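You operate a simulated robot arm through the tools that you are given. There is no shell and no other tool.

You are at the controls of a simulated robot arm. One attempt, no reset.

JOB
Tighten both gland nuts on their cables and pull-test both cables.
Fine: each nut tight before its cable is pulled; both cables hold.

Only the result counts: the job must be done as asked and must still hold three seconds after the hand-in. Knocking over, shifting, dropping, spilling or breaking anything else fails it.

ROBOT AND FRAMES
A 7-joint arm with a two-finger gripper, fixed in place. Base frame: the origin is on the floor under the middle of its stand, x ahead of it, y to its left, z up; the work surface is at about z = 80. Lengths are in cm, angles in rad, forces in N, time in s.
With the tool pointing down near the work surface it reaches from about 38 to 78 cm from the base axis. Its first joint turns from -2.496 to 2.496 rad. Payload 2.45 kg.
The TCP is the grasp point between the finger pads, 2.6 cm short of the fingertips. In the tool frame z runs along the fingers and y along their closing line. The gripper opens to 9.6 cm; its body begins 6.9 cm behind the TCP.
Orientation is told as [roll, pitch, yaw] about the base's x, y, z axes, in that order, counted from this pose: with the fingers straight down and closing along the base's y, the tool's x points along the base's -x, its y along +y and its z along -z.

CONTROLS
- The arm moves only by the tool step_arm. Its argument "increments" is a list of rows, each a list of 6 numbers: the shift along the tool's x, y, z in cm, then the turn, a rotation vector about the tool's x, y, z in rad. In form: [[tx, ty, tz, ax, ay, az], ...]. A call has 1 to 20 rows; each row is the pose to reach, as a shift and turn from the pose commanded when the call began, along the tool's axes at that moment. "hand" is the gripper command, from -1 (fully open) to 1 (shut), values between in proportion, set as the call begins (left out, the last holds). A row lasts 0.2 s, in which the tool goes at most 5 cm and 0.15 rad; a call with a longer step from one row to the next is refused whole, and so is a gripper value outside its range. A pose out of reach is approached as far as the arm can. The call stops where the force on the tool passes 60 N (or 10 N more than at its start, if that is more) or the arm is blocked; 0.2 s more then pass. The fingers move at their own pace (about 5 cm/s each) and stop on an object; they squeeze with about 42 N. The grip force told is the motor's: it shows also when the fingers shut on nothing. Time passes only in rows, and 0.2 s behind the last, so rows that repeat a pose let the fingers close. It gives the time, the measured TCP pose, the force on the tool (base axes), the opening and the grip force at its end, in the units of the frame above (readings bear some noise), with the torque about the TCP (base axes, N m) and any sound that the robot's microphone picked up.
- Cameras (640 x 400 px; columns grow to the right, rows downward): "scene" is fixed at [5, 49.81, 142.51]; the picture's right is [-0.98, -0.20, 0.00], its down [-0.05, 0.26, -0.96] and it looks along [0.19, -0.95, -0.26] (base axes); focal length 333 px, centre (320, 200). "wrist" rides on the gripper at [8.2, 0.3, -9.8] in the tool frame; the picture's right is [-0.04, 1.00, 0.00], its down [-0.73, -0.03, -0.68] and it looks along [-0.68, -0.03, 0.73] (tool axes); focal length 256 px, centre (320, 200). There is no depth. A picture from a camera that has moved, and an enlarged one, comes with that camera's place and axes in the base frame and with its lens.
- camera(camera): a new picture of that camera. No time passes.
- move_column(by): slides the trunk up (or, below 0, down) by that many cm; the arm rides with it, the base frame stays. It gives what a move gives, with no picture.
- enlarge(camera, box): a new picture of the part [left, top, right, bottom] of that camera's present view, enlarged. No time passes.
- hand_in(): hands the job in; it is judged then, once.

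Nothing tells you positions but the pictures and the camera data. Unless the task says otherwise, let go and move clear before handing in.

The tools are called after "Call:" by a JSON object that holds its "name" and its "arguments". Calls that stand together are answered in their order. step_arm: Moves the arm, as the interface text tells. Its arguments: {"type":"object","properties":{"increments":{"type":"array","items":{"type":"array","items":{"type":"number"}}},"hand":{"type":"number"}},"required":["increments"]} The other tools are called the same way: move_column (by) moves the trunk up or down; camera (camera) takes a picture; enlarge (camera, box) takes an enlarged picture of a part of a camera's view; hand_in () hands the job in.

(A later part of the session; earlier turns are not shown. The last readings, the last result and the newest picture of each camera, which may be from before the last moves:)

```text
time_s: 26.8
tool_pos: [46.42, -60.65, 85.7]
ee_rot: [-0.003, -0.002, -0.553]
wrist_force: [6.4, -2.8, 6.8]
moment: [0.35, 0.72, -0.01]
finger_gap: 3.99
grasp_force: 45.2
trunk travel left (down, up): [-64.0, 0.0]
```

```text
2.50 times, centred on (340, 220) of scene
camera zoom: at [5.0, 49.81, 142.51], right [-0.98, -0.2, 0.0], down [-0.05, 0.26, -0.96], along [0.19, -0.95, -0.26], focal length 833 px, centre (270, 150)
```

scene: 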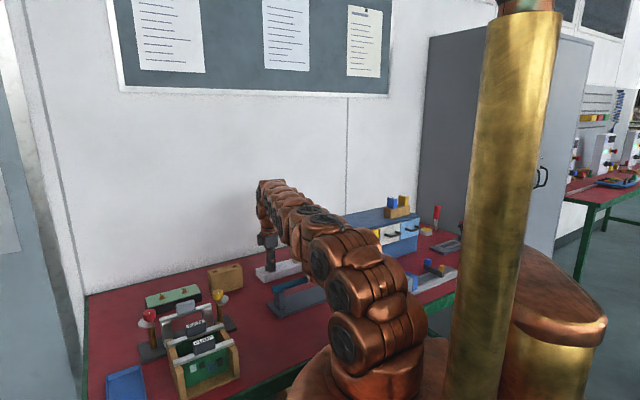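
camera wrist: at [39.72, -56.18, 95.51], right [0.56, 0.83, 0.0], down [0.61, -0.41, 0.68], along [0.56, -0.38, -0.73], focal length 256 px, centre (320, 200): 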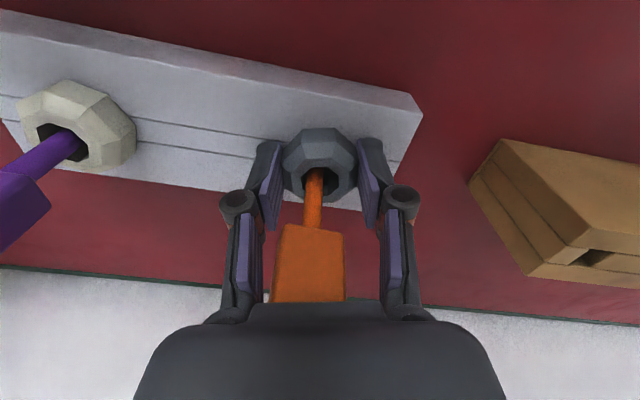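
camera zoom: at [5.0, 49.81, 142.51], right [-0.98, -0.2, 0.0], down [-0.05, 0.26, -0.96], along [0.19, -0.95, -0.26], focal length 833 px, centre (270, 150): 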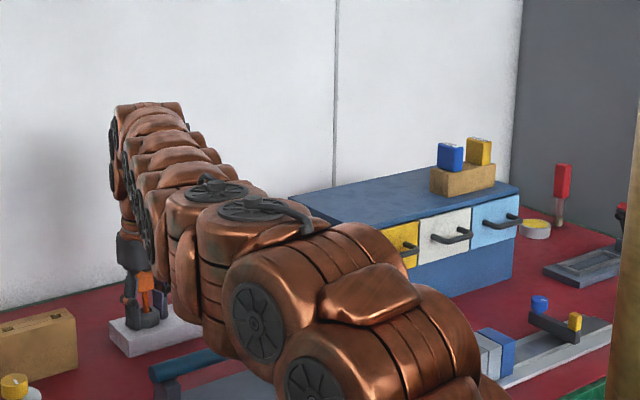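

No resistance yet after about 1.9 rad. To keep the elbow high, I'll release, turn back three octagon flats (2.356 rad) and regrip for another stroke.

Call:
{"name": "step_arm", "arguments": {"increments": [[0, 0, 0, 0, 0, 0], [0, 0, 0, 0, 0, 0], [0, 0, 0, 0, 0, 0]], "hand": -0.4}}

Call:
{"name": "step_arm", "arguments": {"increments": [[0, 0, 0, 0, 0, -0.14], [0, 0, 0, 0, 0, -0.28], [0, 0, 0, 0, 0, -0.42], [0, 0, 0, 0, 0, -0.56], [0, 0, 0, 0, 0, -0.7], [0, 0, 0, 0, 0, -0.84], [0, 0, 0, 0, 0, -0.98], [0, 0, 0, 0, 0, -1.12], [0, 0, 0, 0, 0, -1.26], [0, 0, 0, 0, 0, -1.4], [0, 0, 0, 0, 0, -1.54], [0, 0, 0, 0, 0, -1.68], [0, 0, 0, 0, 0, -1.82], [0, 0, 0, 0, 0, -1.96], [0, 0, 0, 0, 0, -2.1], [0, 0, 0, 0, 0, -2.24], [0, 0, 0, 0, 0, -2.356], [0, 0, 0, 0, 0, -2.356]]}}

Call:
{"name": "camera", "arguments": {"camera": "wrist"}}

Call:
{"name": "enlarge", "arguments": {"camera": "scene", "box": [240, 140, 440, 300]}}

```text
time_s: 27.6
tool_pos: [46.46, -60.69, 85.67]
ee_rot: [-0.001, 0.001, -0.555]
wrist_force: [-0.3, -0.3, -0.2]
moment: [-0.04, 0.01, 0.0]
finger_gap: 6.7
grasp_force: 0.0
trunk travel left (down, up): [-64.0, 0.0]
```

```text
time_s: 31.4
tool_pos: [46.39, -60.61, 85.53]
ee_rot: [-0.002, 0.0, 1.803]
wrist_force: [0.6, -0.5, 2.3]
moment: [0.01, -0.03, -0.05]
finger_gap: 6.73
grasp_force: 0.1
trunk travel left (down, up): [-64.0, 0.0]
```

```text
taken
camera wrist: at [47.94, -68.74, 95.44], right [-0.98, -0.19, 0.0], down [-0.14, 0.72, 0.68], along [-0.13, 0.67, -0.73], focal length 256 px, centre (320, 200)
```

wrist: 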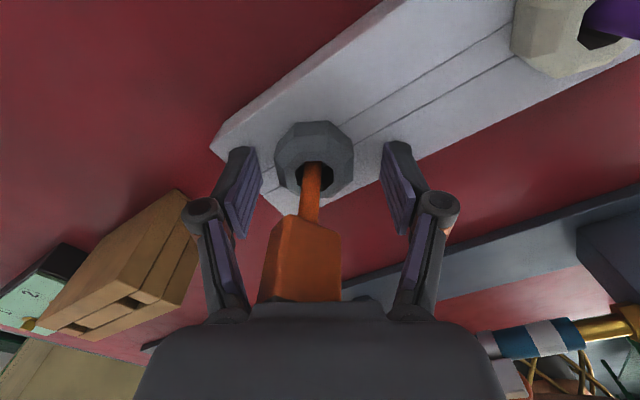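

```text
2.50 times, centred on (340, 220) of scene
camera zoom: at [5.0, 49.81, 142.51], right [-0.98, -0.2, 0.0], down [-0.05, 0.26, -0.96], along [0.19, -0.95, -0.26], focal length 833 px, centre (270, 150)
```

zoom: 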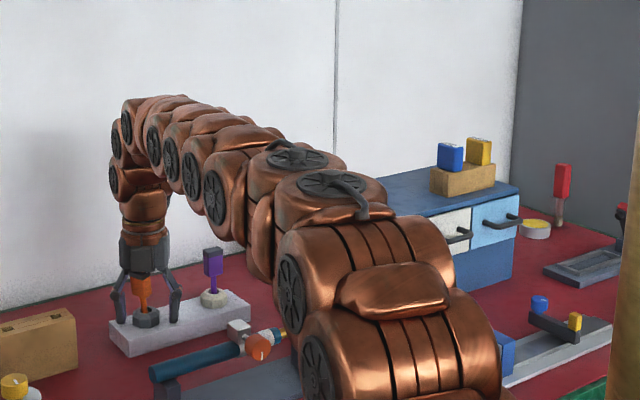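

The arm is back at yaw 1.80 with the valve clear. The nut appears about 0.3 cm off in the closing direction; I'll recentre, grip and turn again.

Call:
{"name": "step_arm", "arguments": {"increments": [[0, -0.1, -0.1, 0, 0, 0], [0, -0.2, -0.12, 0, 0, 0], [0, -0.2, -0.12, 0, 0, 0]]}}

Call:
{"name": "step_arm", "arguments": {"increments": [[0, 0, 0, 0, 0, 0], [0, 0, 0, 0, 0, 0], [0, 0, 0, 0, 0, 0], [0, 0, 0, 0, 0, 0], [0, 0, 0, 0, 0, 0]], "hand": 1}}

```text
time_s: 32.2
tool_pos: [46.53, -60.54, 85.68]
ee_rot: [0.0, 0.002, 1.801]
wrist_force: [-0.7, 0.0, 0.2]
moment: [0.03, -0.01, -0.03]
finger_gap: 6.74
grasp_force: 0.0
trunk travel left (down, up): [-64.0, 0.0]
```

```text
time_s: 33.4
tool_pos: [46.68, -60.57, 85.77]
ee_rot: [0.001, 0.002, 1.802]
wrist_force: [2.0, 0.3, 0.5]
moment: [0.14, 0.0, 0.0]
finger_gap: 5.59
grasp_force: 44.5
trunk travel left (down, up): [-64.0, 0.0]
```

The fingers stopped at 5.59 cm, so something other than the nut flats is in between. I'll look.

Call:
{"name": "camera", "arguments": {"camera": "wrist"}}

Call:
{"name": "enlarge", "arguments": {"camera": "scene", "box": [260, 220, 310, 285]}}

Call:
{"name": "enlarge", "arguments": {"camera": "wrist", "box": [220, 110, 420, 310]}}

```text
taken
camera wrist: at [48.19, -68.7, 95.58], right [-0.98, -0.19, 0.0], down [-0.14, 0.72, 0.68], along [-0.13, 0.67, -0.73], focal length 256 px, centre (320, 200)
```

wrist: 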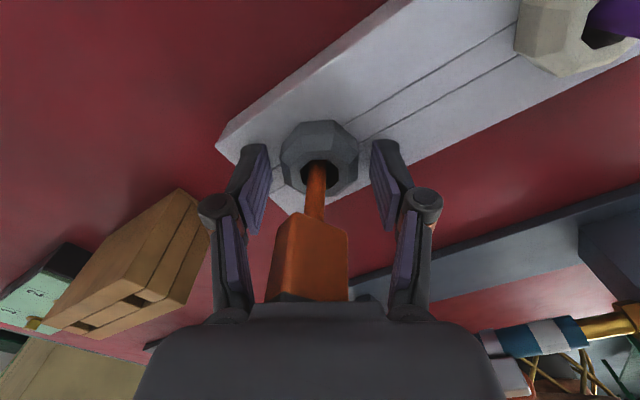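

```text
6.15 times, centred on (285, 252) of scene
camera zoom: at [5.0, 49.81, 142.51], right [-0.98, -0.2, 0.0], down [-0.05, 0.26, -0.96], along [0.19, -0.95, -0.26], focal length 2050 px, centre (535, -123)
```

zoom: 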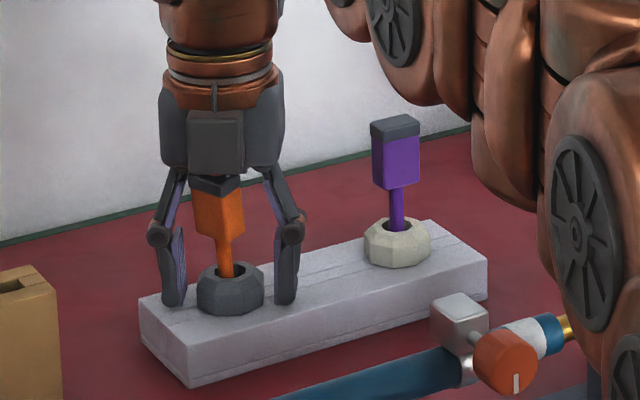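

```text
2.00 times, centred on (320, 210) of wrist
camera zoom: at [48.19, -68.7, 95.58], right [-0.98, -0.19, 0.0], down [-0.14, 0.72, 0.68], along [-0.13, 0.67, -0.73], focal length 512 px, centre (320, 180)
```

zoom: 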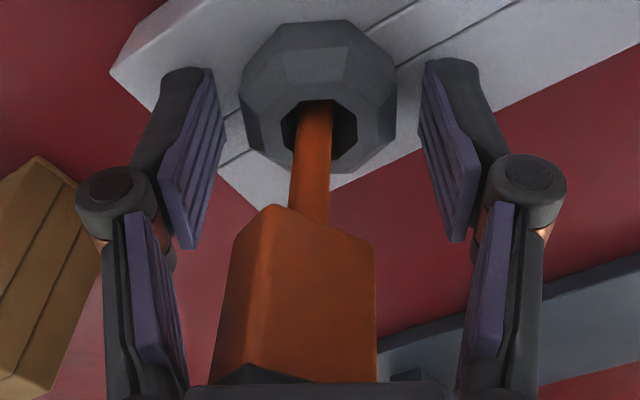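

The leaning plug's cap is blocking the finger links near the palm. I'll open, rise clear and see how the cable stands on its own.

Call:
{"name": "step_arm", "arguments": {"increments": [[0, 0, 0, 0, 0, 0], [0, 0, 0, 0, 0, 0], [0, 0, 0, 0, 0, 0]], "hand": -0.7}}

Call:
{"name": "camera", "arguments": {"camera": "wrist"}}

Call:
{"name": "step_arm", "arguments": {"increments": [[0, 0, -1, 0, 0, 0], [0, 0, -2.5, 0, 0, 0], [0, 0, -4.5, 0, 0, 0], [0, 0, -7, 0, 0, 0], [0, 0, -10, 0, 0, 0], [0, 0, -10, 0, 0, 0]]}}

Call:
{"name": "camera", "arguments": {"camera": "wrist"}}

Call:
{"name": "enlarge", "arguments": {"camera": "scene", "box": [255, 200, 315, 285]}}

```text
time_s: 34.2
tool_pos: [46.7, -60.6, 85.69]
ee_rot: [0.002, 0.002, 1.803]
wrist_force: [-0.1, -0.6, -1.3]
moment: [0.03, -0.01, 0.0]
finger_gap: 8.14
grasp_force: 0.0
trunk travel left (down, up): [-64.0, 0.0]
```

```text
taken
camera wrist: at [48.16, -68.72, 95.57], right [-0.98, -0.19, 0.0], down [-0.14, 0.72, 0.68], along [-0.13, 0.67, -0.73], focal length 256 px, centre (320, 200)
```

wrist: 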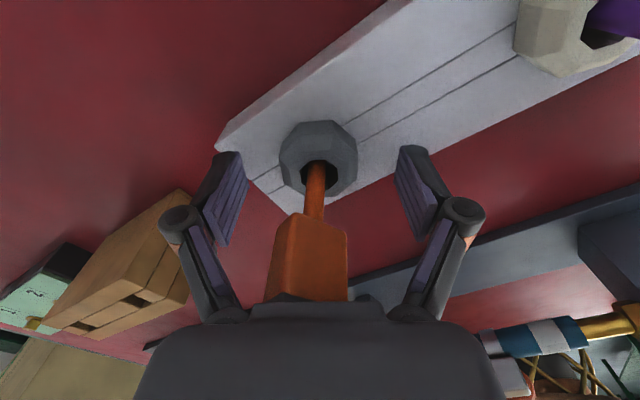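

```text
time_s: 35.6
tool_pos: [46.65, -60.52, 95.69]
ee_rot: [0.0, 0.001, 1.801]
wrist_force: [-0.4, -0.1, 0.2]
moment: [-0.01, -0.02, 0.02]
finger_gap: 8.14
grasp_force: 0.0
trunk travel left (down, up): [-64.0, 0.0]
```

```text
taken
camera wrist: at [48.14, -68.63, 105.6], right [-0.98, -0.19, 0.0], down [-0.14, 0.72, 0.68], along [-0.13, 0.67, -0.73], focal length 256 px, centre (320, 200)
```

wrist: 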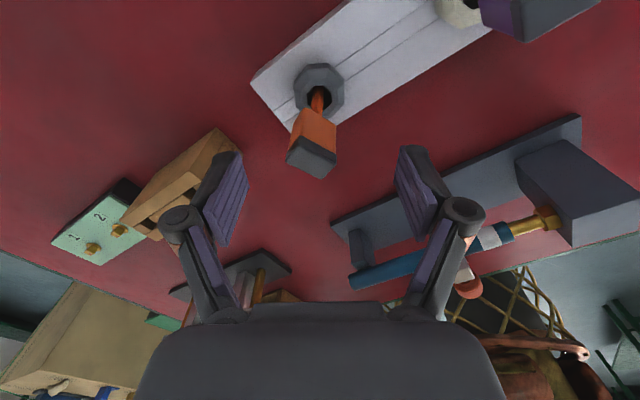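

```text
4.71 times, centred on (285, 242) of scene
camera zoom: at [5.0, 49.81, 142.51], right [-0.98, -0.2, 0.0], down [-0.05, 0.26, -0.96], along [0.19, -0.95, -0.26], focal length 1568 px, centre (485, 0)
```

zoom: 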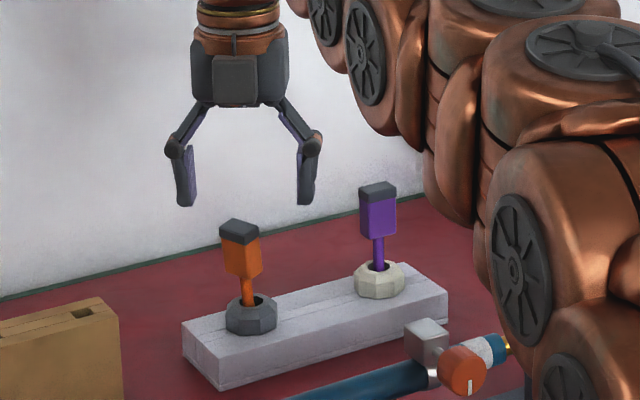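

Call:
{"name": "enlarge", "arguments": {"camera": "scene", "box": [265, 235, 315, 280]}}

Call:
{"name": "enlarge", "arguments": {"camera": "wrist", "box": [260, 50, 380, 190]}}

```text
8.89 times, centred on (290, 258) of scene
camera zoom: at [5.0, 49.81, 142.51], right [-0.98, -0.2, 0.0], down [-0.05, 0.26, -0.96], along [0.19, -0.95, -0.26], focal length 2961 px, centre (587, -311)
```

zoom: 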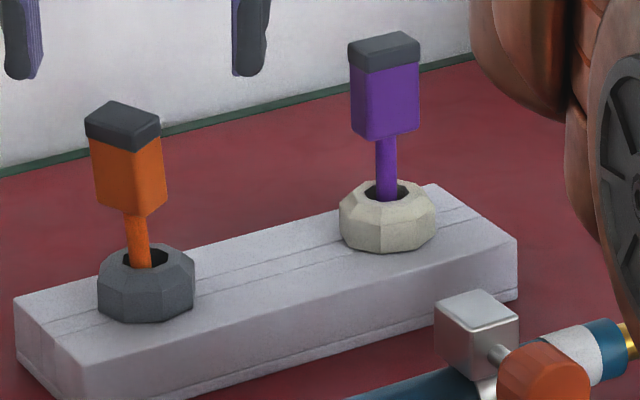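

```text
2.86 times, centred on (320, 120) of wrist
camera zoom: at [48.14, -68.63, 105.6], right [-0.98, -0.19, 0.0], down [-0.14, 0.72, 0.68], along [-0.13, 0.67, -0.73], focal length 731 px, centre (320, 429)
```

zoom: 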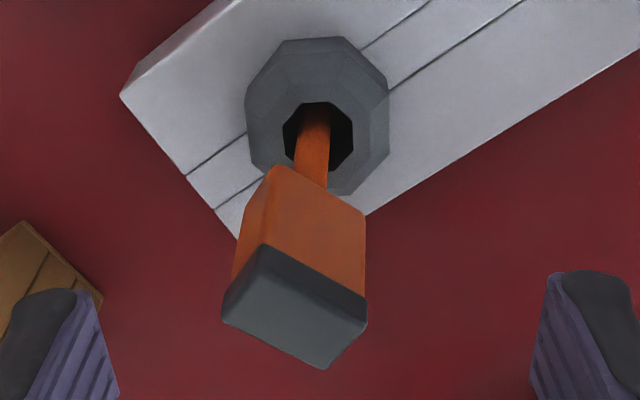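

The orange cable leans a bit and has twisted. I need to verify whether the grey nut went down or up, so I'll compare both nuts at high zoom.

Call:
{"name": "enlarge", "arguments": {"camera": "scene", "box": [268, 258, 288, 274]}}

Call:
{"name": "enlarge", "arguments": {"camera": "scene", "box": [288, 248, 308, 264]}}

Call:
{"name": "enlarge", "arguments": {"camera": "wrist", "box": [290, 50, 360, 120]}}

```text
16.00 times, centred on (278, 266) of scene
camera zoom: at [5.0, 49.81, 142.51], right [-0.98, -0.2, 0.0], down [-0.05, 0.26, -0.96], along [0.19, -0.95, -0.26], focal length 5330 px, centre (992, -856)
```

zoom: 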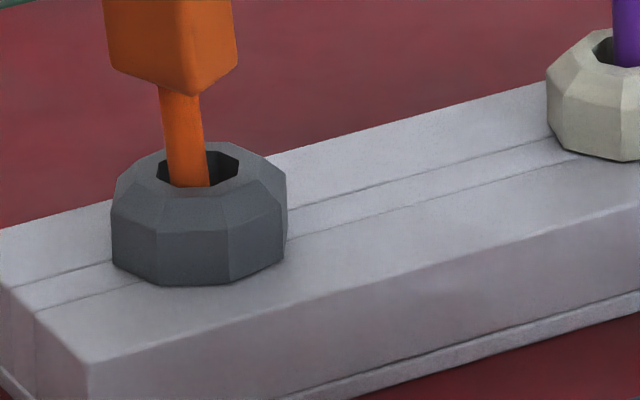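

```text
16.00 times, centred on (298, 256) of scene
camera zoom: at [5.0, 49.81, 142.51], right [-0.98, -0.2, 0.0], down [-0.05, 0.26, -0.96], along [0.19, -0.95, -0.26], focal length 5330 px, centre (672, -696)
```

zoom: 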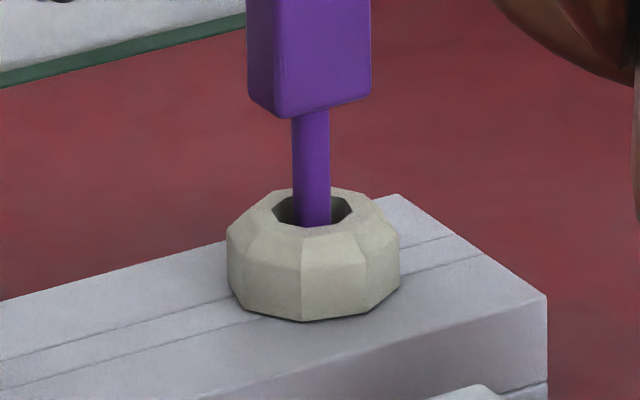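

```text
5.71 times, centred on (325, 85) of wrist
camera zoom: at [48.14, -68.63, 105.6], right [-0.98, -0.19, 0.0], down [-0.14, 0.72, 0.68], along [-0.13, 0.67, -0.73], focal length 1463 px, centre (291, 857)
```

zoom: 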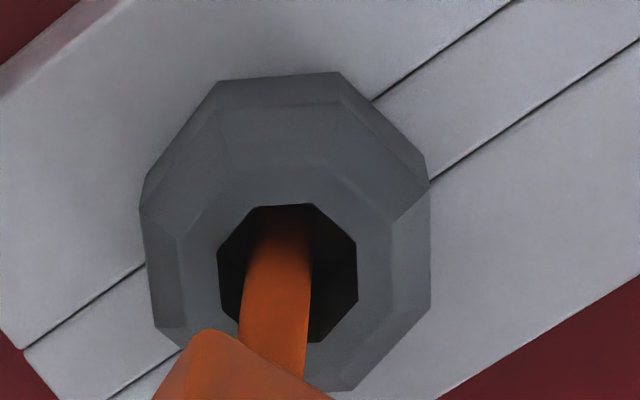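

Both nuts sit at the same height, so the turning has no visible axial lift; the blockage was just the leaning plug cap under the palm. I'll nudge the cable back upright: turn so the fingers close along its lean, then gently bracket the plug.

Call:
{"name": "step_arm", "arguments": {"increments": [[0.05, 0.05, 0, 0, 0, 0.15], [0.1, 0.1, 0, 0, 0, 0.3], [0.14, 0.15, 0, 0, 0, 0.45], [0.14, 0.19, 0, 0, 0, 0.6], [0.14, 0.19, 0, 0, 0, 0.75], [0.14, 0.19, 0, 0, 0, 0.876], [0.14, 0.19, 0, 0, 0, 0.876]]}}

Call:
{"name": "enlarge", "arguments": {"camera": "wrist", "box": [220, 50, 420, 210]}}

Call:
{"name": "enlarge", "arguments": {"camera": "scene", "box": [255, 200, 315, 285]}}

```text
time_s: 37.2
tool_pos: [46.42, -60.73, 95.58]
ee_rot: [-0.001, 0.0, 0.925]
wrist_force: [-0.9, 0.4, -0.1]
moment: [0.01, 0.0, 0.0]
finger_gap: 8.15
grasp_force: 0.0
trunk travel left (down, up): [-64.0, 0.0]
```

```text
2.50 times, centred on (320, 130) of wrist
camera zoom: at [41.31, -67.15, 105.52], right [-0.77, 0.63, 0.0], down [0.47, 0.57, 0.68], along [0.43, 0.53, -0.73], focal length 640 px, centre (320, 375)
```

zoom: 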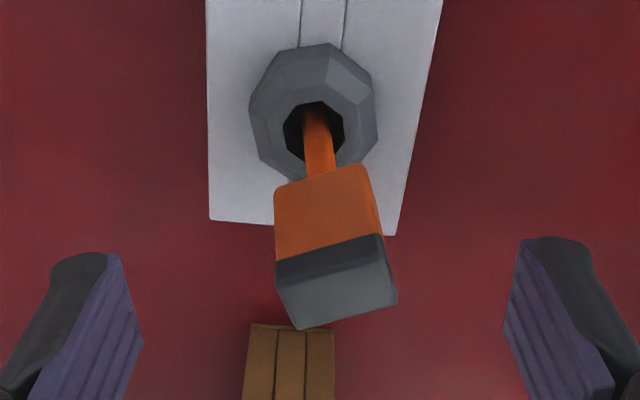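

```text
4.71 times, centred on (285, 242) of scene
camera zoom: at [5.0, 49.81, 142.51], right [-0.98, -0.2, 0.0], down [-0.05, 0.26, -0.96], along [0.19, -0.95, -0.26], focal length 1568 px, centre (485, 0)
```

zoom: 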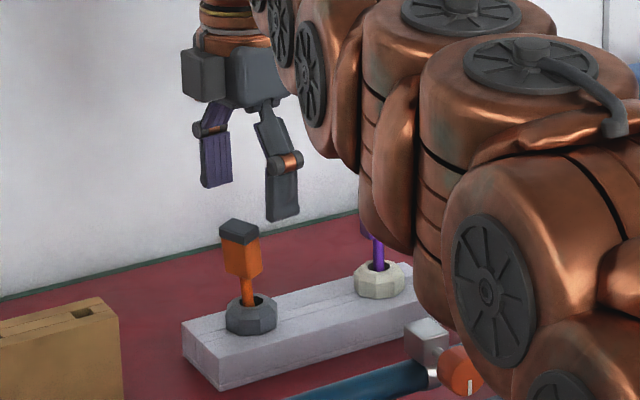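

The cable now leans mostly toward +y. I'll turn to yaw −0.37 so the fingers close along that lean, then bracket the plug gently.

Call:
{"name": "step_arm", "arguments": {"increments": [[0, 0, 0, 0, 0, 0.14], [0, 0, 0, 0, 0, 0.28], [0, 0, 0, 0, 0, 0.42], [0, 0, 0, 0, 0, 0.56], [0, 0, 0, 0, 0, 0.7], [0, 0, 0, 0, 0, 0.84], [0, 0, 0, 0, 0, 0.98], [0, 0, 0, 0, 0, 1.12], [0, 0, 0, 0, 0, 1.26], [0, 0, 0, 0, 0, 1.295], [0, 0, 0, 0, 0, 1.295]]}}

Call:
{"name": "enlarge", "arguments": {"camera": "wrist", "box": [220, 50, 420, 210]}}

Call:
{"name": "enlarge", "arguments": {"camera": "scene", "box": [240, 140, 440, 300]}}

```text
time_s: 39.6
tool_pos: [46.36, -60.89, 95.65]
ee_rot: [-0.004, 0.0, -0.37]
wrist_force: [0.3, 0.1, -0.7]
moment: [-0.01, -0.02, -0.02]
finger_gap: 8.14
grasp_force: 0.1
trunk travel left (down, up): [-64.0, 0.0]
```

```text
2.50 times, centred on (320, 130) of wrist
camera zoom: at [38.92, -57.63, 105.56], right [0.4, 0.92, 0.0], down [0.67, -0.29, 0.68], along [0.62, -0.27, -0.73], focal length 640 px, centre (320, 375)
```

zoom: 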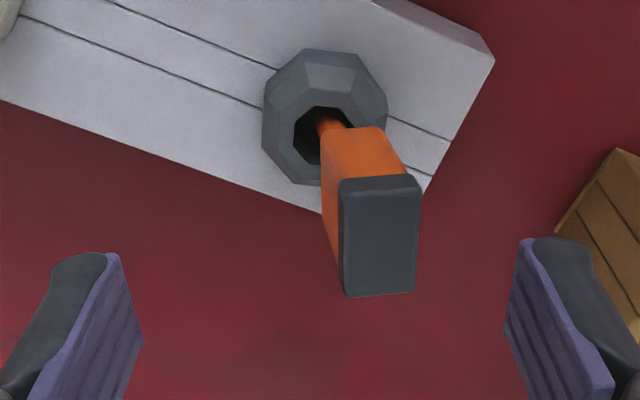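

```text
2.50 times, centred on (340, 220) of scene
camera zoom: at [5.0, 49.81, 142.51], right [-0.98, -0.2, 0.0], down [-0.05, 0.26, -0.96], along [0.19, -0.95, -0.26], focal length 833 px, centre (270, 150)
```

zoom: 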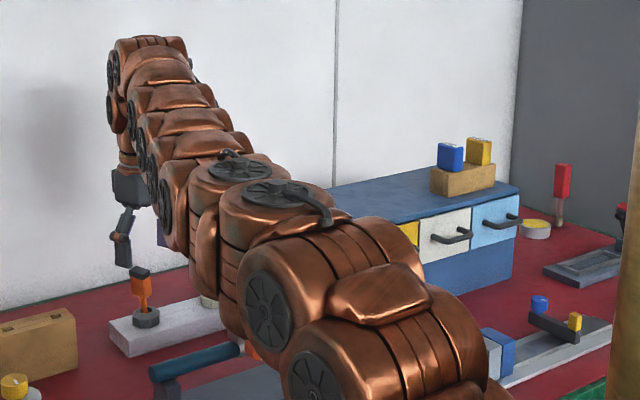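

The lean shows clearly along the closing line. Lowering with open fingers to plug level and then gently bracketing it to bring it upright.

Call:
{"name": "step_arm", "arguments": {"increments": [[-0.06, 0.2, 1.5, 0, 0, 0], [-0.06, 0.2, 3.0, 0, 0, 0], [-0.06, 0.2, 4.3, 0, 0, 0], [-0.06, 0.2, 4.3, 0, 0, 0]]}}

Call:
{"name": "step_arm", "arguments": {"increments": [[0, 0, 0, 0, 0, 0], [0, 0, 0, 0, 0, 0], [0, 0, 0, 0, 0, 0], [0, 0, 0, 0, 0, 0], [0, 0, 0, 0, 0, 0], [0, 0, 0, 0, 0, 0]], "hand": 0.52}}

Call:
{"name": "enlarge", "arguments": {"camera": "wrist", "box": [220, 80, 420, 280]}}

```text
time_s: 40.6
tool_pos: [46.49, -60.52, 91.42]
ee_rot: [-0.001, 0.001, -0.37]
wrist_force: [0.2, 0.5, 0.2]
moment: [-0.01, 0.0, -0.02]
finger_gap: 8.12
grasp_force: 0.0
trunk travel left (down, up): [-64.0, 0.0]
```

```text
time_s: 42.0
tool_pos: [46.49, -60.63, 91.48]
ee_rot: [-0.001, 0.0, -0.369]
wrist_force: [0.3, -0.9, 0.5]
moment: [-0.02, 0.02, 0.0]
finger_gap: 2.29
grasp_force: 0.0
trunk travel left (down, up): [-64.0, 0.0]
```

```text
2.00 times, centred on (320, 180) of wrist
camera zoom: at [39.03, -57.46, 101.31], right [0.4, 0.92, 0.0], down [0.67, -0.29, 0.68], along [0.62, -0.27, -0.73], focal length 512 px, centre (320, 240)
```

zoom: 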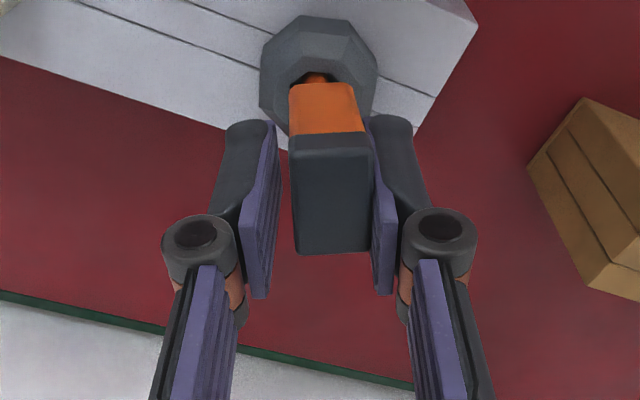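

The plug is now upright in that direction but still leans toward the camera side. I'll open, turn to yaw 1.017 (which also matches the nut flats) and bracket it again.

Call:
{"name": "step_arm", "arguments": {"increments": [[0, 0, 0, 0, 0, 0], [0, 0, 0, 0, 0, 0], [0, 0, 0, 0, 0, 0], [0, 0, 0, 0, 0, 0], [0, 0, 0, 0, 0, -0.14], [0, 0, 0, 0, 0, -0.28], [0, 0, 0, 0, 0, -0.42], [0, 0, 0, 0, 0, -0.56], [0, 0, 0, 0, 0, -0.7], [0, 0, 0, 0, 0, -0.84], [0, 0, 0, 0, 0, -0.98], [0, 0, 0, 0, 0, -1.12], [0, 0, 0, 0, 0, -1.26], [0, 0, 0, 0, 0, -1.387], [0, 0, 0, 0, 0, -1.387]], "hand": -0.7}}

Call:
{"name": "enlarge", "arguments": {"camera": "wrist", "box": [220, 80, 420, 280]}}

```text
time_s: 45.2
tool_pos: [46.5, -60.65, 91.5]
ee_rot: [0.0, 0.001, 1.019]
wrist_force: [0.4, -0.3, -0.3]
moment: [-0.01, 0.0, 0.0]
finger_gap: 8.16
grasp_force: 0.1
trunk travel left (down, up): [-64.0, 0.0]
```

```text
2.00 times, centred on (320, 180) of wrist
camera zoom: at [42.01, -67.49, 101.3], right [-0.83, 0.56, 0.0], down [0.41, 0.61, 0.68], along [0.38, 0.56, -0.73], focal length 512 px, centre (320, 240)
```

zoom: 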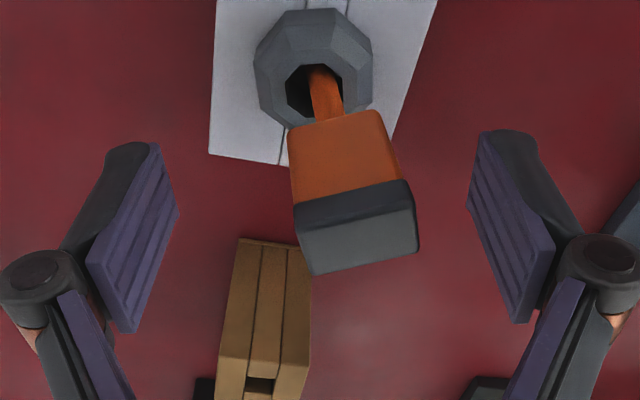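

Call:
{"name": "step_arm", "arguments": {"increments": [[0, 0, 0, 0, 0, 0], [0, 0, 0, 0, 0, 0], [0, 0, 0, 0, 0, 0], [0, 0, 0, 0, 0, 0], [0, 0, 0, 0, 0, 0], [0, 0, 0, 0, 0, 0]], "hand": 0.38}}

Call:
{"name": "enlarge", "arguments": {"camera": "wrist", "box": [220, 80, 420, 280]}}

Call:
{"name": "enlarge", "arguments": {"camera": "scene", "box": [255, 200, 315, 285]}}

```text
time_s: 46.6
tool_pos: [46.55, -60.7, 91.48]
ee_rot: [-0.001, 0.002, 1.018]
wrist_force: [0.1, 0.3, -0.5]
moment: [0.0, -0.02, 0.0]
finger_gap: 2.98
grasp_force: 0.1
trunk travel left (down, up): [-64.0, 0.0]
```

```text
2.00 times, centred on (320, 180) of wrist
camera zoom: at [42.01, -67.48, 101.31], right [-0.83, 0.56, 0.0], down [0.41, 0.61, 0.68], along [0.38, 0.56, -0.73], focal length 512 px, centre (320, 240)
```

zoom: 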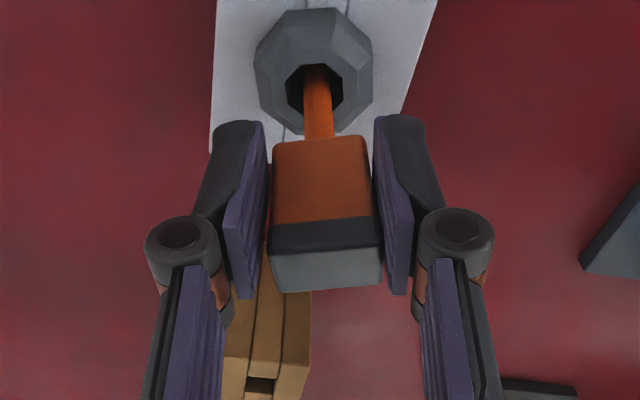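

```text
4.71 times, centred on (285, 242) of scene
camera zoom: at [5.0, 49.81, 142.51], right [-0.98, -0.2, 0.0], down [-0.05, 0.26, -0.96], along [0.19, -0.95, -0.26], focal length 1568 px, centre (485, 0)
```

zoom: 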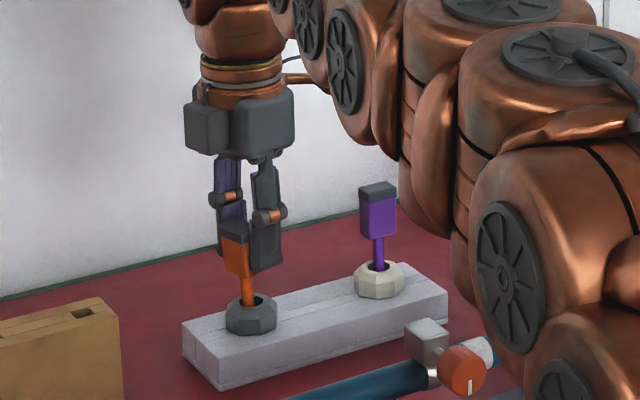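

The loose cable always leans somewhere, but now it leans along the tool's x (out of the closing line), which is what I need. I'll open to 5.5 cm, lower to the nut and grip.

Call:
{"name": "step_arm", "arguments": {"increments": [[0, 0, 0, 0, 0, 0], [0, 0, 0, 0, 0, 0], [0, 0, 0, 0, 0, 0], [0, 0, 1.5, 0, 0, 0], [0, 0, 3.0, 0, 0, 0], [0, 0, 4.5, 0, 0, 0], [0, 0, 5.3, 0, 0, 0], [0, 0, 5.65, 0, 0, 0], [0, 0, 5.65, 0, 0, 0]], "hand": -0.15}}

Call:
{"name": "camera", "arguments": {"camera": "wrist"}}

Call:
{"name": "enlarge", "arguments": {"camera": "scene", "box": [255, 200, 315, 285]}}

```text
time_s: 48.6
tool_pos: [46.66, -60.7, 85.7]
ee_rot: [0.001, 0.001, 1.019]
wrist_force: [-0.1, -0.1, 1.0]
moment: [0.02, 0.0, 0.01]
finger_gap: 5.48
grasp_force: 0.1
trunk travel left (down, up): [-64.0, 0.0]
```

```text
taken
camera wrist: at [41.98, -67.52, 95.6], right [-0.83, 0.56, 0.0], down [0.41, 0.61, 0.68], along [0.38, 0.56, -0.73], focal length 256 px, centre (320, 200)
```

wrist: 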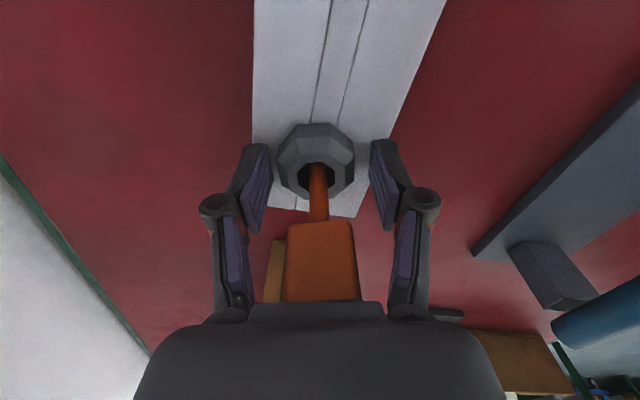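

```text
4.71 times, centred on (285, 242) of scene
camera zoom: at [5.0, 49.81, 142.51], right [-0.98, -0.2, 0.0], down [-0.05, 0.26, -0.96], along [0.19, -0.95, -0.26], focal length 1568 px, centre (485, 0)
```

zoom: 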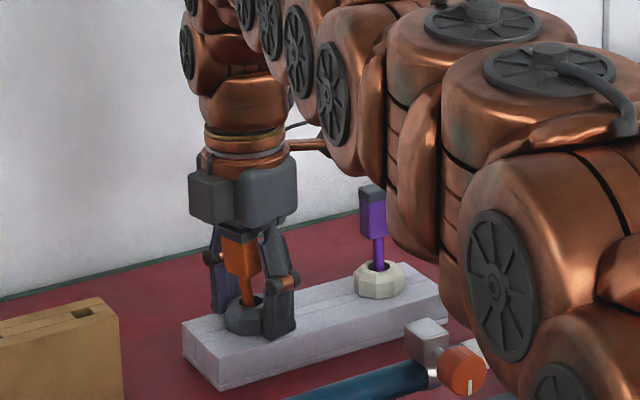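

Good alignment. Small centring shift and close on the nut.

Call:
{"name": "step_arm", "arguments": {"increments": [[0, -0.15, 0, 0, 0, 0], [0, -0.15, 0, 0, 0, 0], [0, -0.15, 0, 0, 0, 0], [0, -0.15, 0, 0, 0, 0], [0, -0.15, 0, 0, 0, 0]], "hand": 1}}

```text
time_s: 49.8
tool_pos: [46.7, -60.75, 85.78]
ee_rot: [0.0, 0.003, 1.02]
wrist_force: [0.4, 1.0, 3.3]
moment: [0.4, 0.03, -0.02]
finger_gap: 3.99
grasp_force: 45.4
trunk travel left (down, up): [-64.0, 0.0]
```

Gripped on the flats (3.99 cm). Continue clockwise in chunks, watching the loads.

Call:
{"name": "step_arm", "arguments": {"increments": [[0, 0, 0, 0, 0, 0.1], [0, 0, 0, 0, 0, 0.2], [0, 0, 0, 0, 0, 0.3], [0, 0, 0, 0, 0, 0.4], [0, 0, 0, 0, 0, 0.5], [0, 0, 0, 0, 0, 0.5]]}}

```text
time_s: 51.2
tool_pos: [46.82, -60.66, 85.69]
ee_rot: [-0.001, -0.001, 0.517]
wrist_force: [6.6, 4.3, -5.0]
moment: [-0.29, -0.7, 1.48]
finger_gap: 4.69
grasp_force: 45.7
trunk travel left (down, up): [-64.0, 0.0]
```

A clear resisting torque of about 1.5 N·m appeared and the fingers slipped over a corner. I'll look at the nut.

Call:
{"name": "camera", "arguments": {"camera": "wrist"}}

Call:
{"name": "enlarge", "arguments": {"camera": "wrist", "box": [240, 100, 400, 220]}}

Call:
{"name": "enlarge", "arguments": {"camera": "scene", "box": [255, 200, 315, 285]}}

```text
taken
camera wrist: at [39.59, -64.49, 95.55], right [-0.46, 0.89, 0.0], down [0.65, 0.34, 0.68], along [0.6, 0.31, -0.73], focal length 256 px, centre (320, 200)
```

wrist: 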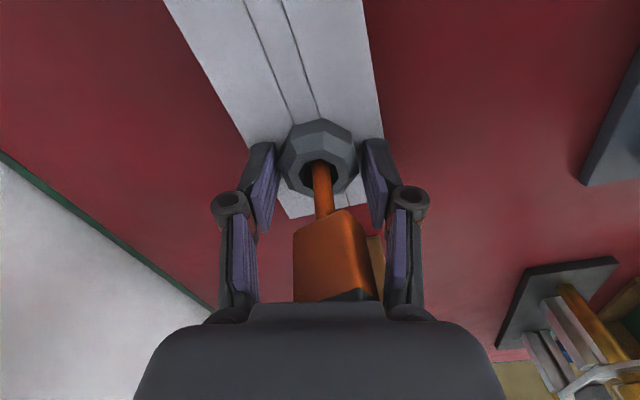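

```text
3.33 times, centred on (320, 160) of wrist
camera zoom: at [39.59, -64.49, 95.55], right [-0.46, 0.89, 0.0], down [0.65, 0.34, 0.68], along [0.6, 0.31, -0.73], focal length 853 px, centre (320, 333)
```

zoom: 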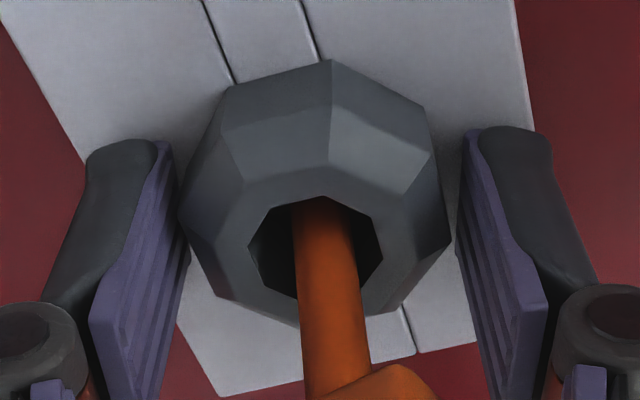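

```text
4.71 times, centred on (285, 242) of scene
camera zoom: at [5.0, 49.81, 142.51], right [-0.98, -0.2, 0.0], down [-0.05, 0.26, -0.96], along [0.19, -0.95, -0.26], focal length 1568 px, centre (485, 0)
```

zoom: 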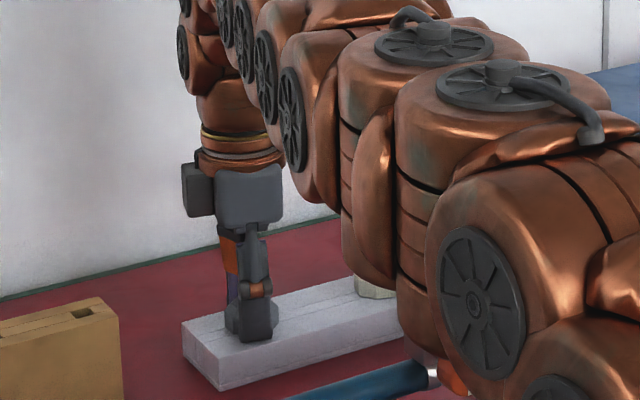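

The nut stopped following after about 0.1 rad more, i.e. total ≈2.0 rad, with strong resistance. I'll release, realign on the flats (back ~0.39 rad) and give it one more firm turn to confirm it is tight.

Call:
{"name": "step_arm", "arguments": {"increments": [[0, 0, 0, 0, 0, 0], [0, 0, 0, 0, 0, 0], [0, 0, 0, 0, 0, 0], [0, 0, 0, 0, 0, -0.13], [0, 0, 0, 0, 0, -0.26], [0, 0, 0, 0, 0, -0.39], [0, 0, 0, 0, 0, -0.39]], "hand": -0.2}}

Call:
{"name": "enlarge", "arguments": {"camera": "wrist", "box": [220, 100, 420, 310]}}

Call:
{"name": "enlarge", "arguments": {"camera": "scene", "box": [255, 200, 315, 285]}}

```text
time_s: 52.8
tool_pos: [46.64, -60.7, 85.83]
ee_rot: [0.0, -0.001, 0.909]
wrist_force: [-0.2, -0.5, 0.6]
moment: [-0.03, -0.01, -0.03]
finger_gap: 5.76
grasp_force: 0.0
trunk travel left (down, up): [-64.0, 0.0]
```

```text
1.90 times, centred on (320, 205) of wrist
camera zoom: at [41.44, -67.02, 95.62], right [-0.76, 0.65, 0.0], down [0.47, 0.56, 0.68], along [0.44, 0.52, -0.73], focal length 488 px, centre (320, 190)
```

zoom: 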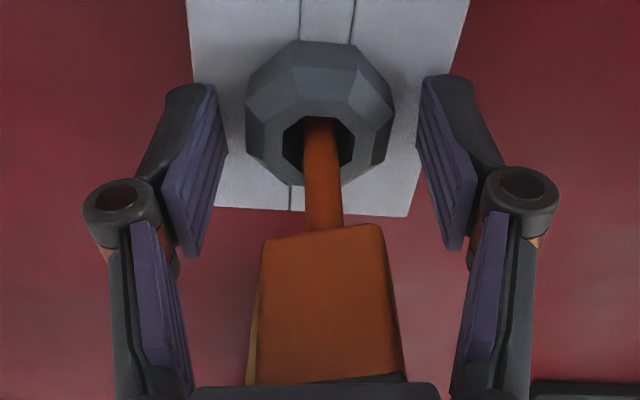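

```text
4.71 times, centred on (285, 242) of scene
camera zoom: at [5.0, 49.81, 142.51], right [-0.98, -0.2, 0.0], down [-0.05, 0.26, -0.96], along [0.19, -0.95, -0.26], focal length 1568 px, centre (485, 0)
```

zoom: 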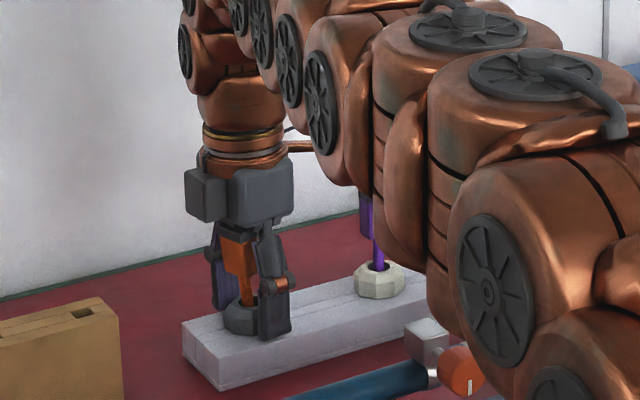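

The nut's flats appear near yaw 0.77. I'll align, grip, and turn in small chunks while watching the torque.

Call:
{"name": "step_arm", "arguments": {"increments": [[0, 0, 0, 0, 0, 0.13], [0, 0, 0, 0, 0, 0.13]]}}

Call:
{"name": "step_arm", "arguments": {"increments": [[0, 0, 0, 0, 0, 0], [0, 0, 0, 0, 0, 0], [0, 0, 0, 0, 0, 0], [0, 0, 0, 0, 0, 0], [0, 0, 0, 0, 0, 0]], "hand": 1}}

Call:
{"name": "step_arm", "arguments": {"increments": [[0, 0, 0, 0, 0, 0.05], [0, 0, 0, 0, 0, 0.1], [0, 0, 0, 0, 0, 0.1]]}}

```text
time_s: 53.4
tool_pos: [46.71, -60.81, 85.73]
ee_rot: [-0.002, 0.001, 0.779]
wrist_force: [-0.5, -0.3, 0.0]
moment: [-0.02, 0.04, -0.01]
finger_gap: 5.75
grasp_force: 0.0
trunk travel left (down, up): [-64.0, 0.0]
```

```text
time_s: 54.6
tool_pos: [46.67, -60.66, 85.69]
ee_rot: [-0.002, 0.001, 0.779]
wrist_force: [1.0, -1.2, 0.3]
moment: [-0.05, -0.01, 0.17]
finger_gap: 3.98
grasp_force: 45.8
trunk travel left (down, up): [-64.0, 0.0]
```

```text
time_s: 55.4
tool_pos: [46.75, -60.57, 85.69]
ee_rot: [-0.001, 0.0, 0.678]
wrist_force: [5.2, -0.7, 0.1]
moment: [-0.2, -0.33, 2.11]
finger_gap: 4.13
grasp_force: 45.1
trunk travel left (down, up): [-64.0, 0.0]
```

The nut resists at 2.1 N·m, so it appears tight. I'll lean on it slightly more to be sure it is fully home.

Call:
{"name": "step_arm", "arguments": {"increments": [[0, 0, 0, 0, 0, 0.04], [0, 0, 0, 0, 0, 0.04]]}}

Call:
{"name": "enlarge", "arguments": {"camera": "wrist", "box": [240, 100, 400, 220]}}

```text
time_s: 56.0
tool_pos: [46.68, -60.73, 85.77]
ee_rot: [-0.002, 0.001, 0.638]
wrist_force: [6.2, -3.6, -1.5]
moment: [-0.32, -0.5, 2.27]
finger_gap: 4.24
grasp_force: 45.1
trunk travel left (down, up): [-64.0, 0.0]
```

```text
3.33 times, centred on (320, 160) of wrist
camera zoom: at [40.0, -65.41, 95.61], right [-0.56, 0.83, 0.0], down [0.61, 0.41, 0.68], along [0.56, 0.38, -0.73], focal length 853 px, centre (320, 333)
```

zoom: 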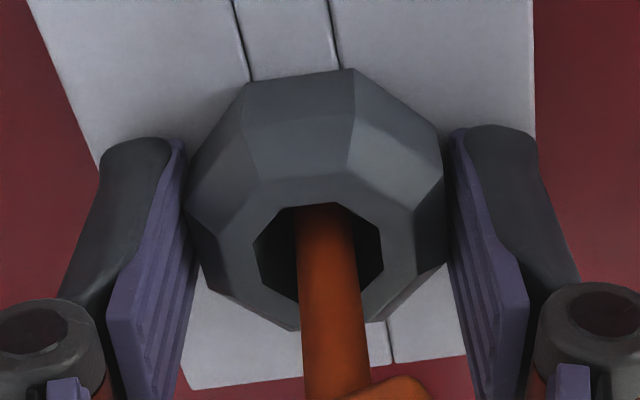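

The nut holds at 2.3 N·m while the fingers begin to slip, so it is against its tight stop. I'll release and rise to plug level, then gently check whether the cable is now held.

Call:
{"name": "step_arm", "arguments": {"increments": [[0, 0, 0, 0, 0, -0.05], [0, 0, 0, 0, 0, -0.05], [0, 0, 0, 0, 0, -0.05], [0, 0, 0, 0, 0, -0.05], [0, 0, -1.5, 0, 0, -0.05], [0, 0, -3.0, 0, 0, -0.05], [0, 0, -4.5, 0, 0, -0.05], [0, 0, -5.7, 0, 0, -0.05], [0, 0, -5.7, 0, 0, -0.05]], "hand": -0.5}}

Call:
{"name": "enlarge", "arguments": {"camera": "wrist", "box": [220, 80, 420, 280]}}

Call:
{"name": "enlarge", "arguments": {"camera": "scene", "box": [255, 200, 315, 285]}}

```text
time_s: 58.0
tool_pos: [46.68, -60.75, 91.43]
ee_rot: [0.001, 0.002, 0.69]
wrist_force: [-0.2, -0.1, 0.3]
moment: [-0.02, -0.01, -0.02]
finger_gap: 7.18
grasp_force: 0.0
trunk travel left (down, up): [-64.0, 0.0]
```

```text
2.00 times, centred on (320, 180) of wrist
camera zoom: at [40.18, -65.74, 101.31], right [-0.6, 0.8, 0.0], down [0.59, 0.44, 0.68], along [0.54, 0.41, -0.73], focal length 512 px, centre (320, 240)
```

zoom: 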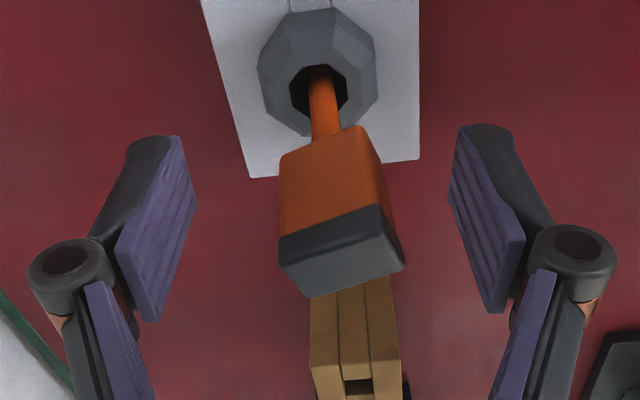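

```text
4.71 times, centred on (285, 242) of scene
camera zoom: at [5.0, 49.81, 142.51], right [-0.98, -0.2, 0.0], down [-0.05, 0.26, -0.96], along [0.19, -0.95, -0.26], focal length 1568 px, centre (485, 0)
```

zoom: 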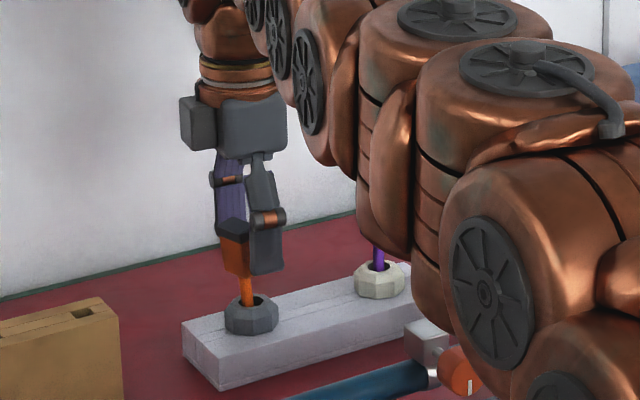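

I'll turn to face the plug's narrow sides (yaw ≈0.96), bracket it at 2.7 cm without squeezing, and look.

Call:
{"name": "step_arm", "arguments": {"increments": [[0, 0, 0, 0, 0, -0.14], [0, 0, 0.7, 0, 0, -0.27], [0, 0, 1.4, 0, 0, -0.27], [0, 0, 1.4, 0, 0, -0.27]]}}

Call:
{"name": "step_arm", "arguments": {"increments": [[0, 0, 0, 0, 0, 0], [0, 0, 0, 0, 0, 0], [0, 0, 0, 0, 0, 0], [0, 0, 0, 0, 0, 0], [0, 0, 0, 0, 0, 0], [0, 0, 0, 0, 0, 0]], "hand": 0.4}}

Call:
{"name": "enlarge", "arguments": {"camera": "wrist", "box": [220, 80, 420, 280]}}

Call:
{"name": "enlarge", "arguments": {"camera": "scene", "box": [255, 200, 315, 285]}}

```text
time_s: 59.0
tool_pos: [46.82, -60.8, 89.98]
ee_rot: [-0.001, 0.001, 0.96]
wrist_force: [-0.8, -0.1, 0.0]
moment: [0.01, 0.04, 0.01]
finger_gap: 7.2
grasp_force: 0.1
trunk travel left (down, up): [-64.0, 0.0]
```

```text
time_s: 60.4
tool_pos: [46.76, -60.87, 89.88]
ee_rot: [-0.001, 0.0, 0.959]
wrist_force: [-4.2, 1.9, 0.1]
moment: [0.04, 0.06, 0.05]
finger_gap: 3.19
grasp_force: 2.4
trunk travel left (down, up): [-64.0, 0.0]
```

```text
2.00 times, centred on (320, 180) of wrist
camera zoom: at [41.79, -67.35, 99.91], right [-0.79, 0.61, 0.0], down [0.45, 0.58, 0.68], along [0.41, 0.54, -0.73], focal length 512 px, centre (320, 240)
```

zoom: 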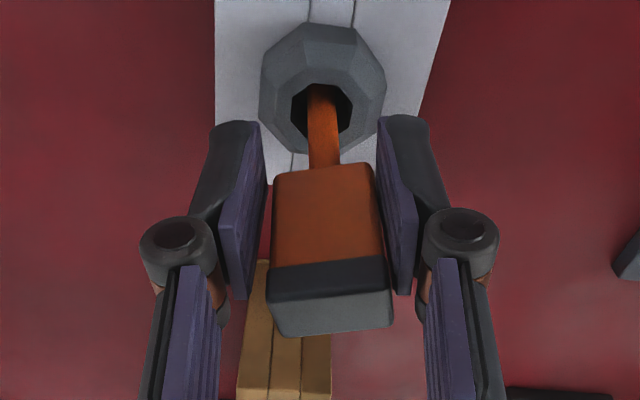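

```text
4.71 times, centred on (285, 242) of scene
camera zoom: at [5.0, 49.81, 142.51], right [-0.98, -0.2, 0.0], down [-0.05, 0.26, -0.96], along [0.19, -0.95, -0.26], focal length 1568 px, centre (485, 0)
```

zoom: 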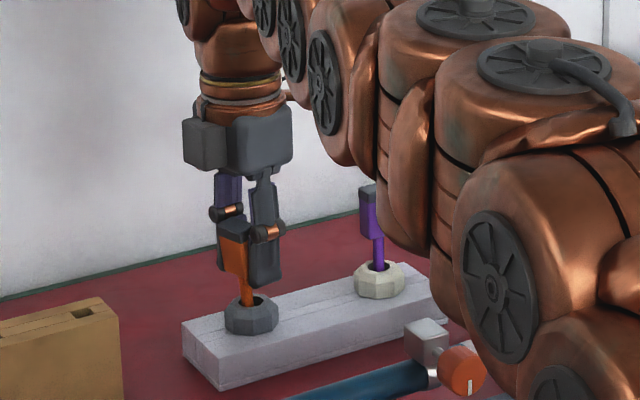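

The cable now resists the fingers (about 4.6 N) where earlier it moved freely — the nut has clamped it. I'll centre on the plug and grip it fully.

Call:
{"name": "step_arm", "arguments": {"increments": [[0, 0.15, 0, 0, 0, 0], [0, 0.25, 0, 0, 0, 0]]}}

Call:
{"name": "step_arm", "arguments": {"increments": [[0, 0, 0, 0, 0, 0], [0, 0, 0, 0, 0, 0], [0, 0, 0, 0, 0, 0], [0, 0, 0, 0, 0, 0]], "hand": 1}}

Call:
{"name": "enlarge", "arguments": {"camera": "wrist", "box": [220, 80, 420, 280]}}

```text
time_s: 61.0
tool_pos: [46.6, -60.6, 90.09]
ee_rot: [-0.002, 0.001, 0.958]
wrist_force: [2.0, -1.5, 0.6]
moment: [-0.02, -0.03, 0.02]
finger_gap: 2.96
grasp_force: 1.1
trunk travel left (down, up): [-64.0, 0.0]
```

```text
time_s: 62.0
tool_pos: [46.63, -60.61, 90.12]
ee_rot: [0.0, 0.002, 0.96]
wrist_force: [4.1, -3.4, 5.7]
moment: [-0.2, -0.21, 0.47]
finger_gap: 2.73
grasp_force: 41.9
trunk travel left (down, up): [-64.0, 0.0]
```

```text
2.00 times, centred on (320, 180) of wrist
camera zoom: at [41.65, -67.19, 99.96], right [-0.8, 0.61, 0.0], down [0.44, 0.59, 0.68], along [0.41, 0.54, -0.73], focal length 512 px, centre (320, 240)
```

zoom: 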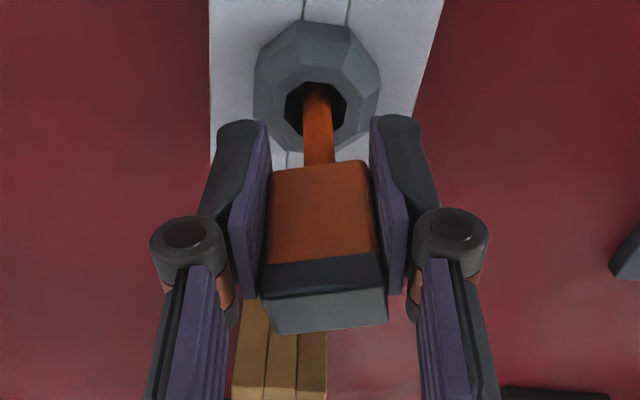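

Call:
{"name": "step_arm", "arguments": {"increments": [[0, -0.05, 0, 0, 0, -0.04], [0, -0.08, 0, 0, 0, -0.08], [0, -0.08, 0, 0, 0, -0.08]]}}

```text
time_s: 62.8
tool_pos: [46.7, -60.73, 90.16]
ee_rot: [-0.003, 0.001, 1.037]
wrist_force: [4.2, -9.6, 10.1]
moment: [-0.55, -0.2, 0.18]
finger_gap: 2.68
grasp_force: 41.8
trunk travel left (down, up): [-64.0, 0.0]
```

Gripped firmly. Now a gradual upward pull on the orange cable, reading the force.

Call:
{"name": "step_arm", "arguments": {"increments": [[0, -0.05, -0.1, 0, 0, 0], [0, -0.05, -0.2, 0, 0, 0], [0, -0.05, -0.3, 0, 0, 0], [0, -0.05, -0.3, 0, 0, 0]]}}

```text
time_s: 63.8
tool_pos: [46.64, -60.69, 90.01]
ee_rot: [0.003, -0.001, 1.039]
wrist_force: [4.1, -10.4, -12.1]
moment: [-0.74, -0.23, 0.4]
finger_gap: 2.68
grasp_force: 41.9
trunk travel left (down, up): [-64.0, 0.0]
```

The cable holds at 12 N of pull with no movement. I'll increase a bit.

Call:
{"name": "step_arm", "arguments": {"increments": [[0, -0.05, -0.1, 0, 0, 0], [0, -0.05, -0.2, 0, 0, 0], [0, -0.05, -0.2, 0, 0, 0], [0, -0.05, -0.2, 0, 0, 0]]}}

Call:
{"name": "enlarge", "arguments": {"camera": "scene", "box": [255, 200, 315, 285]}}

Call:
{"name": "enlarge", "arguments": {"camera": "wrist", "box": [220, 80, 420, 280]}}

```text
time_s: 64.8
tool_pos: [46.6, -60.57, 90.15]
ee_rot: [0.007, -0.002, 1.038]
wrist_force: [-2.6, -5.1, -39.2]
moment: [-0.34, -0.1, 0.5]
finger_gap: 2.66
grasp_force: 42.4
trunk travel left (down, up): [-64.0, 0.0]
```

```text
4.71 times, centred on (285, 242) of scene
camera zoom: at [5.0, 49.81, 142.51], right [-0.98, -0.2, 0.0], down [-0.05, 0.26, -0.96], along [0.19, -0.95, -0.26], focal length 1568 px, centre (485, 0)
```

zoom: 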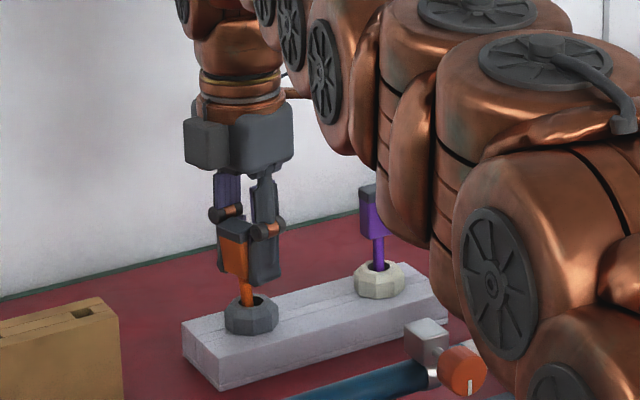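

```text
2.00 times, centred on (320, 180) of wrist
camera zoom: at [42.32, -67.67, 100.01], right [-0.84, 0.54, 0.01], down [0.4, 0.61, 0.68], along [0.37, 0.57, -0.73], focal length 512 px, centre (320, 240)
```

zoom: 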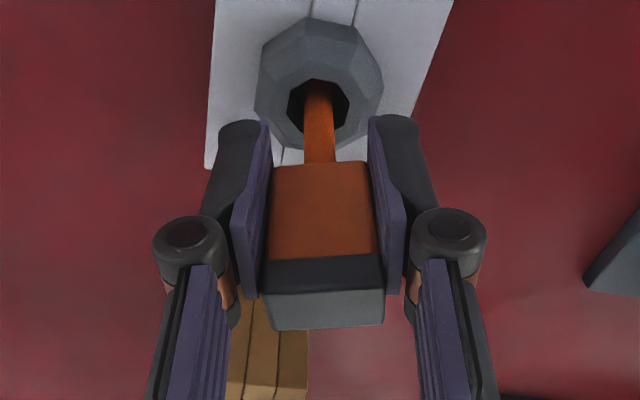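

The orange cable holds at about 39 N without slipping. I'll hold that a moment, then relax and release.

Call:
{"name": "step_arm", "arguments": {"increments": [[0, 0, 0, 0, 0, 0], [0, 0, 0, 0, 0, 0], [0, 0, 0, 0, 0, 0], [0, 0, 0, 0, 0, 0], [0, 0, 0, 0, 0, 0]]}}

Call:
{"name": "step_arm", "arguments": {"increments": [[0, 0, 0.1, 0, 0, 0], [0, 0, 0.2, 0, 0, 0], [0, 0, 0.36, 0, 0, 0], [0, 0, 0.36, 0, 0, 0]]}}

```text
time_s: 66.0
tool_pos: [46.76, -60.78, 90.29]
ee_rot: [0.001, -0.001, 1.037]
wrist_force: [-6.2, 0.3, -37.9]
moment: [-0.03, 0.25, 0.52]
finger_gap: 2.68
grasp_force: 42.1
trunk travel left (down, up): [-64.0, 0.0]
```

```text
time_s: 67.0
tool_pos: [46.69, -60.72, 90.37]
ee_rot: [-0.003, 0.001, 1.038]
wrist_force: [-7.2, 8.5, -1.8]
moment: [0.54, 0.05, 0.52]
finger_gap: 2.68
grasp_force: 41.7
trunk travel left (down, up): [-64.0, 0.0]
```

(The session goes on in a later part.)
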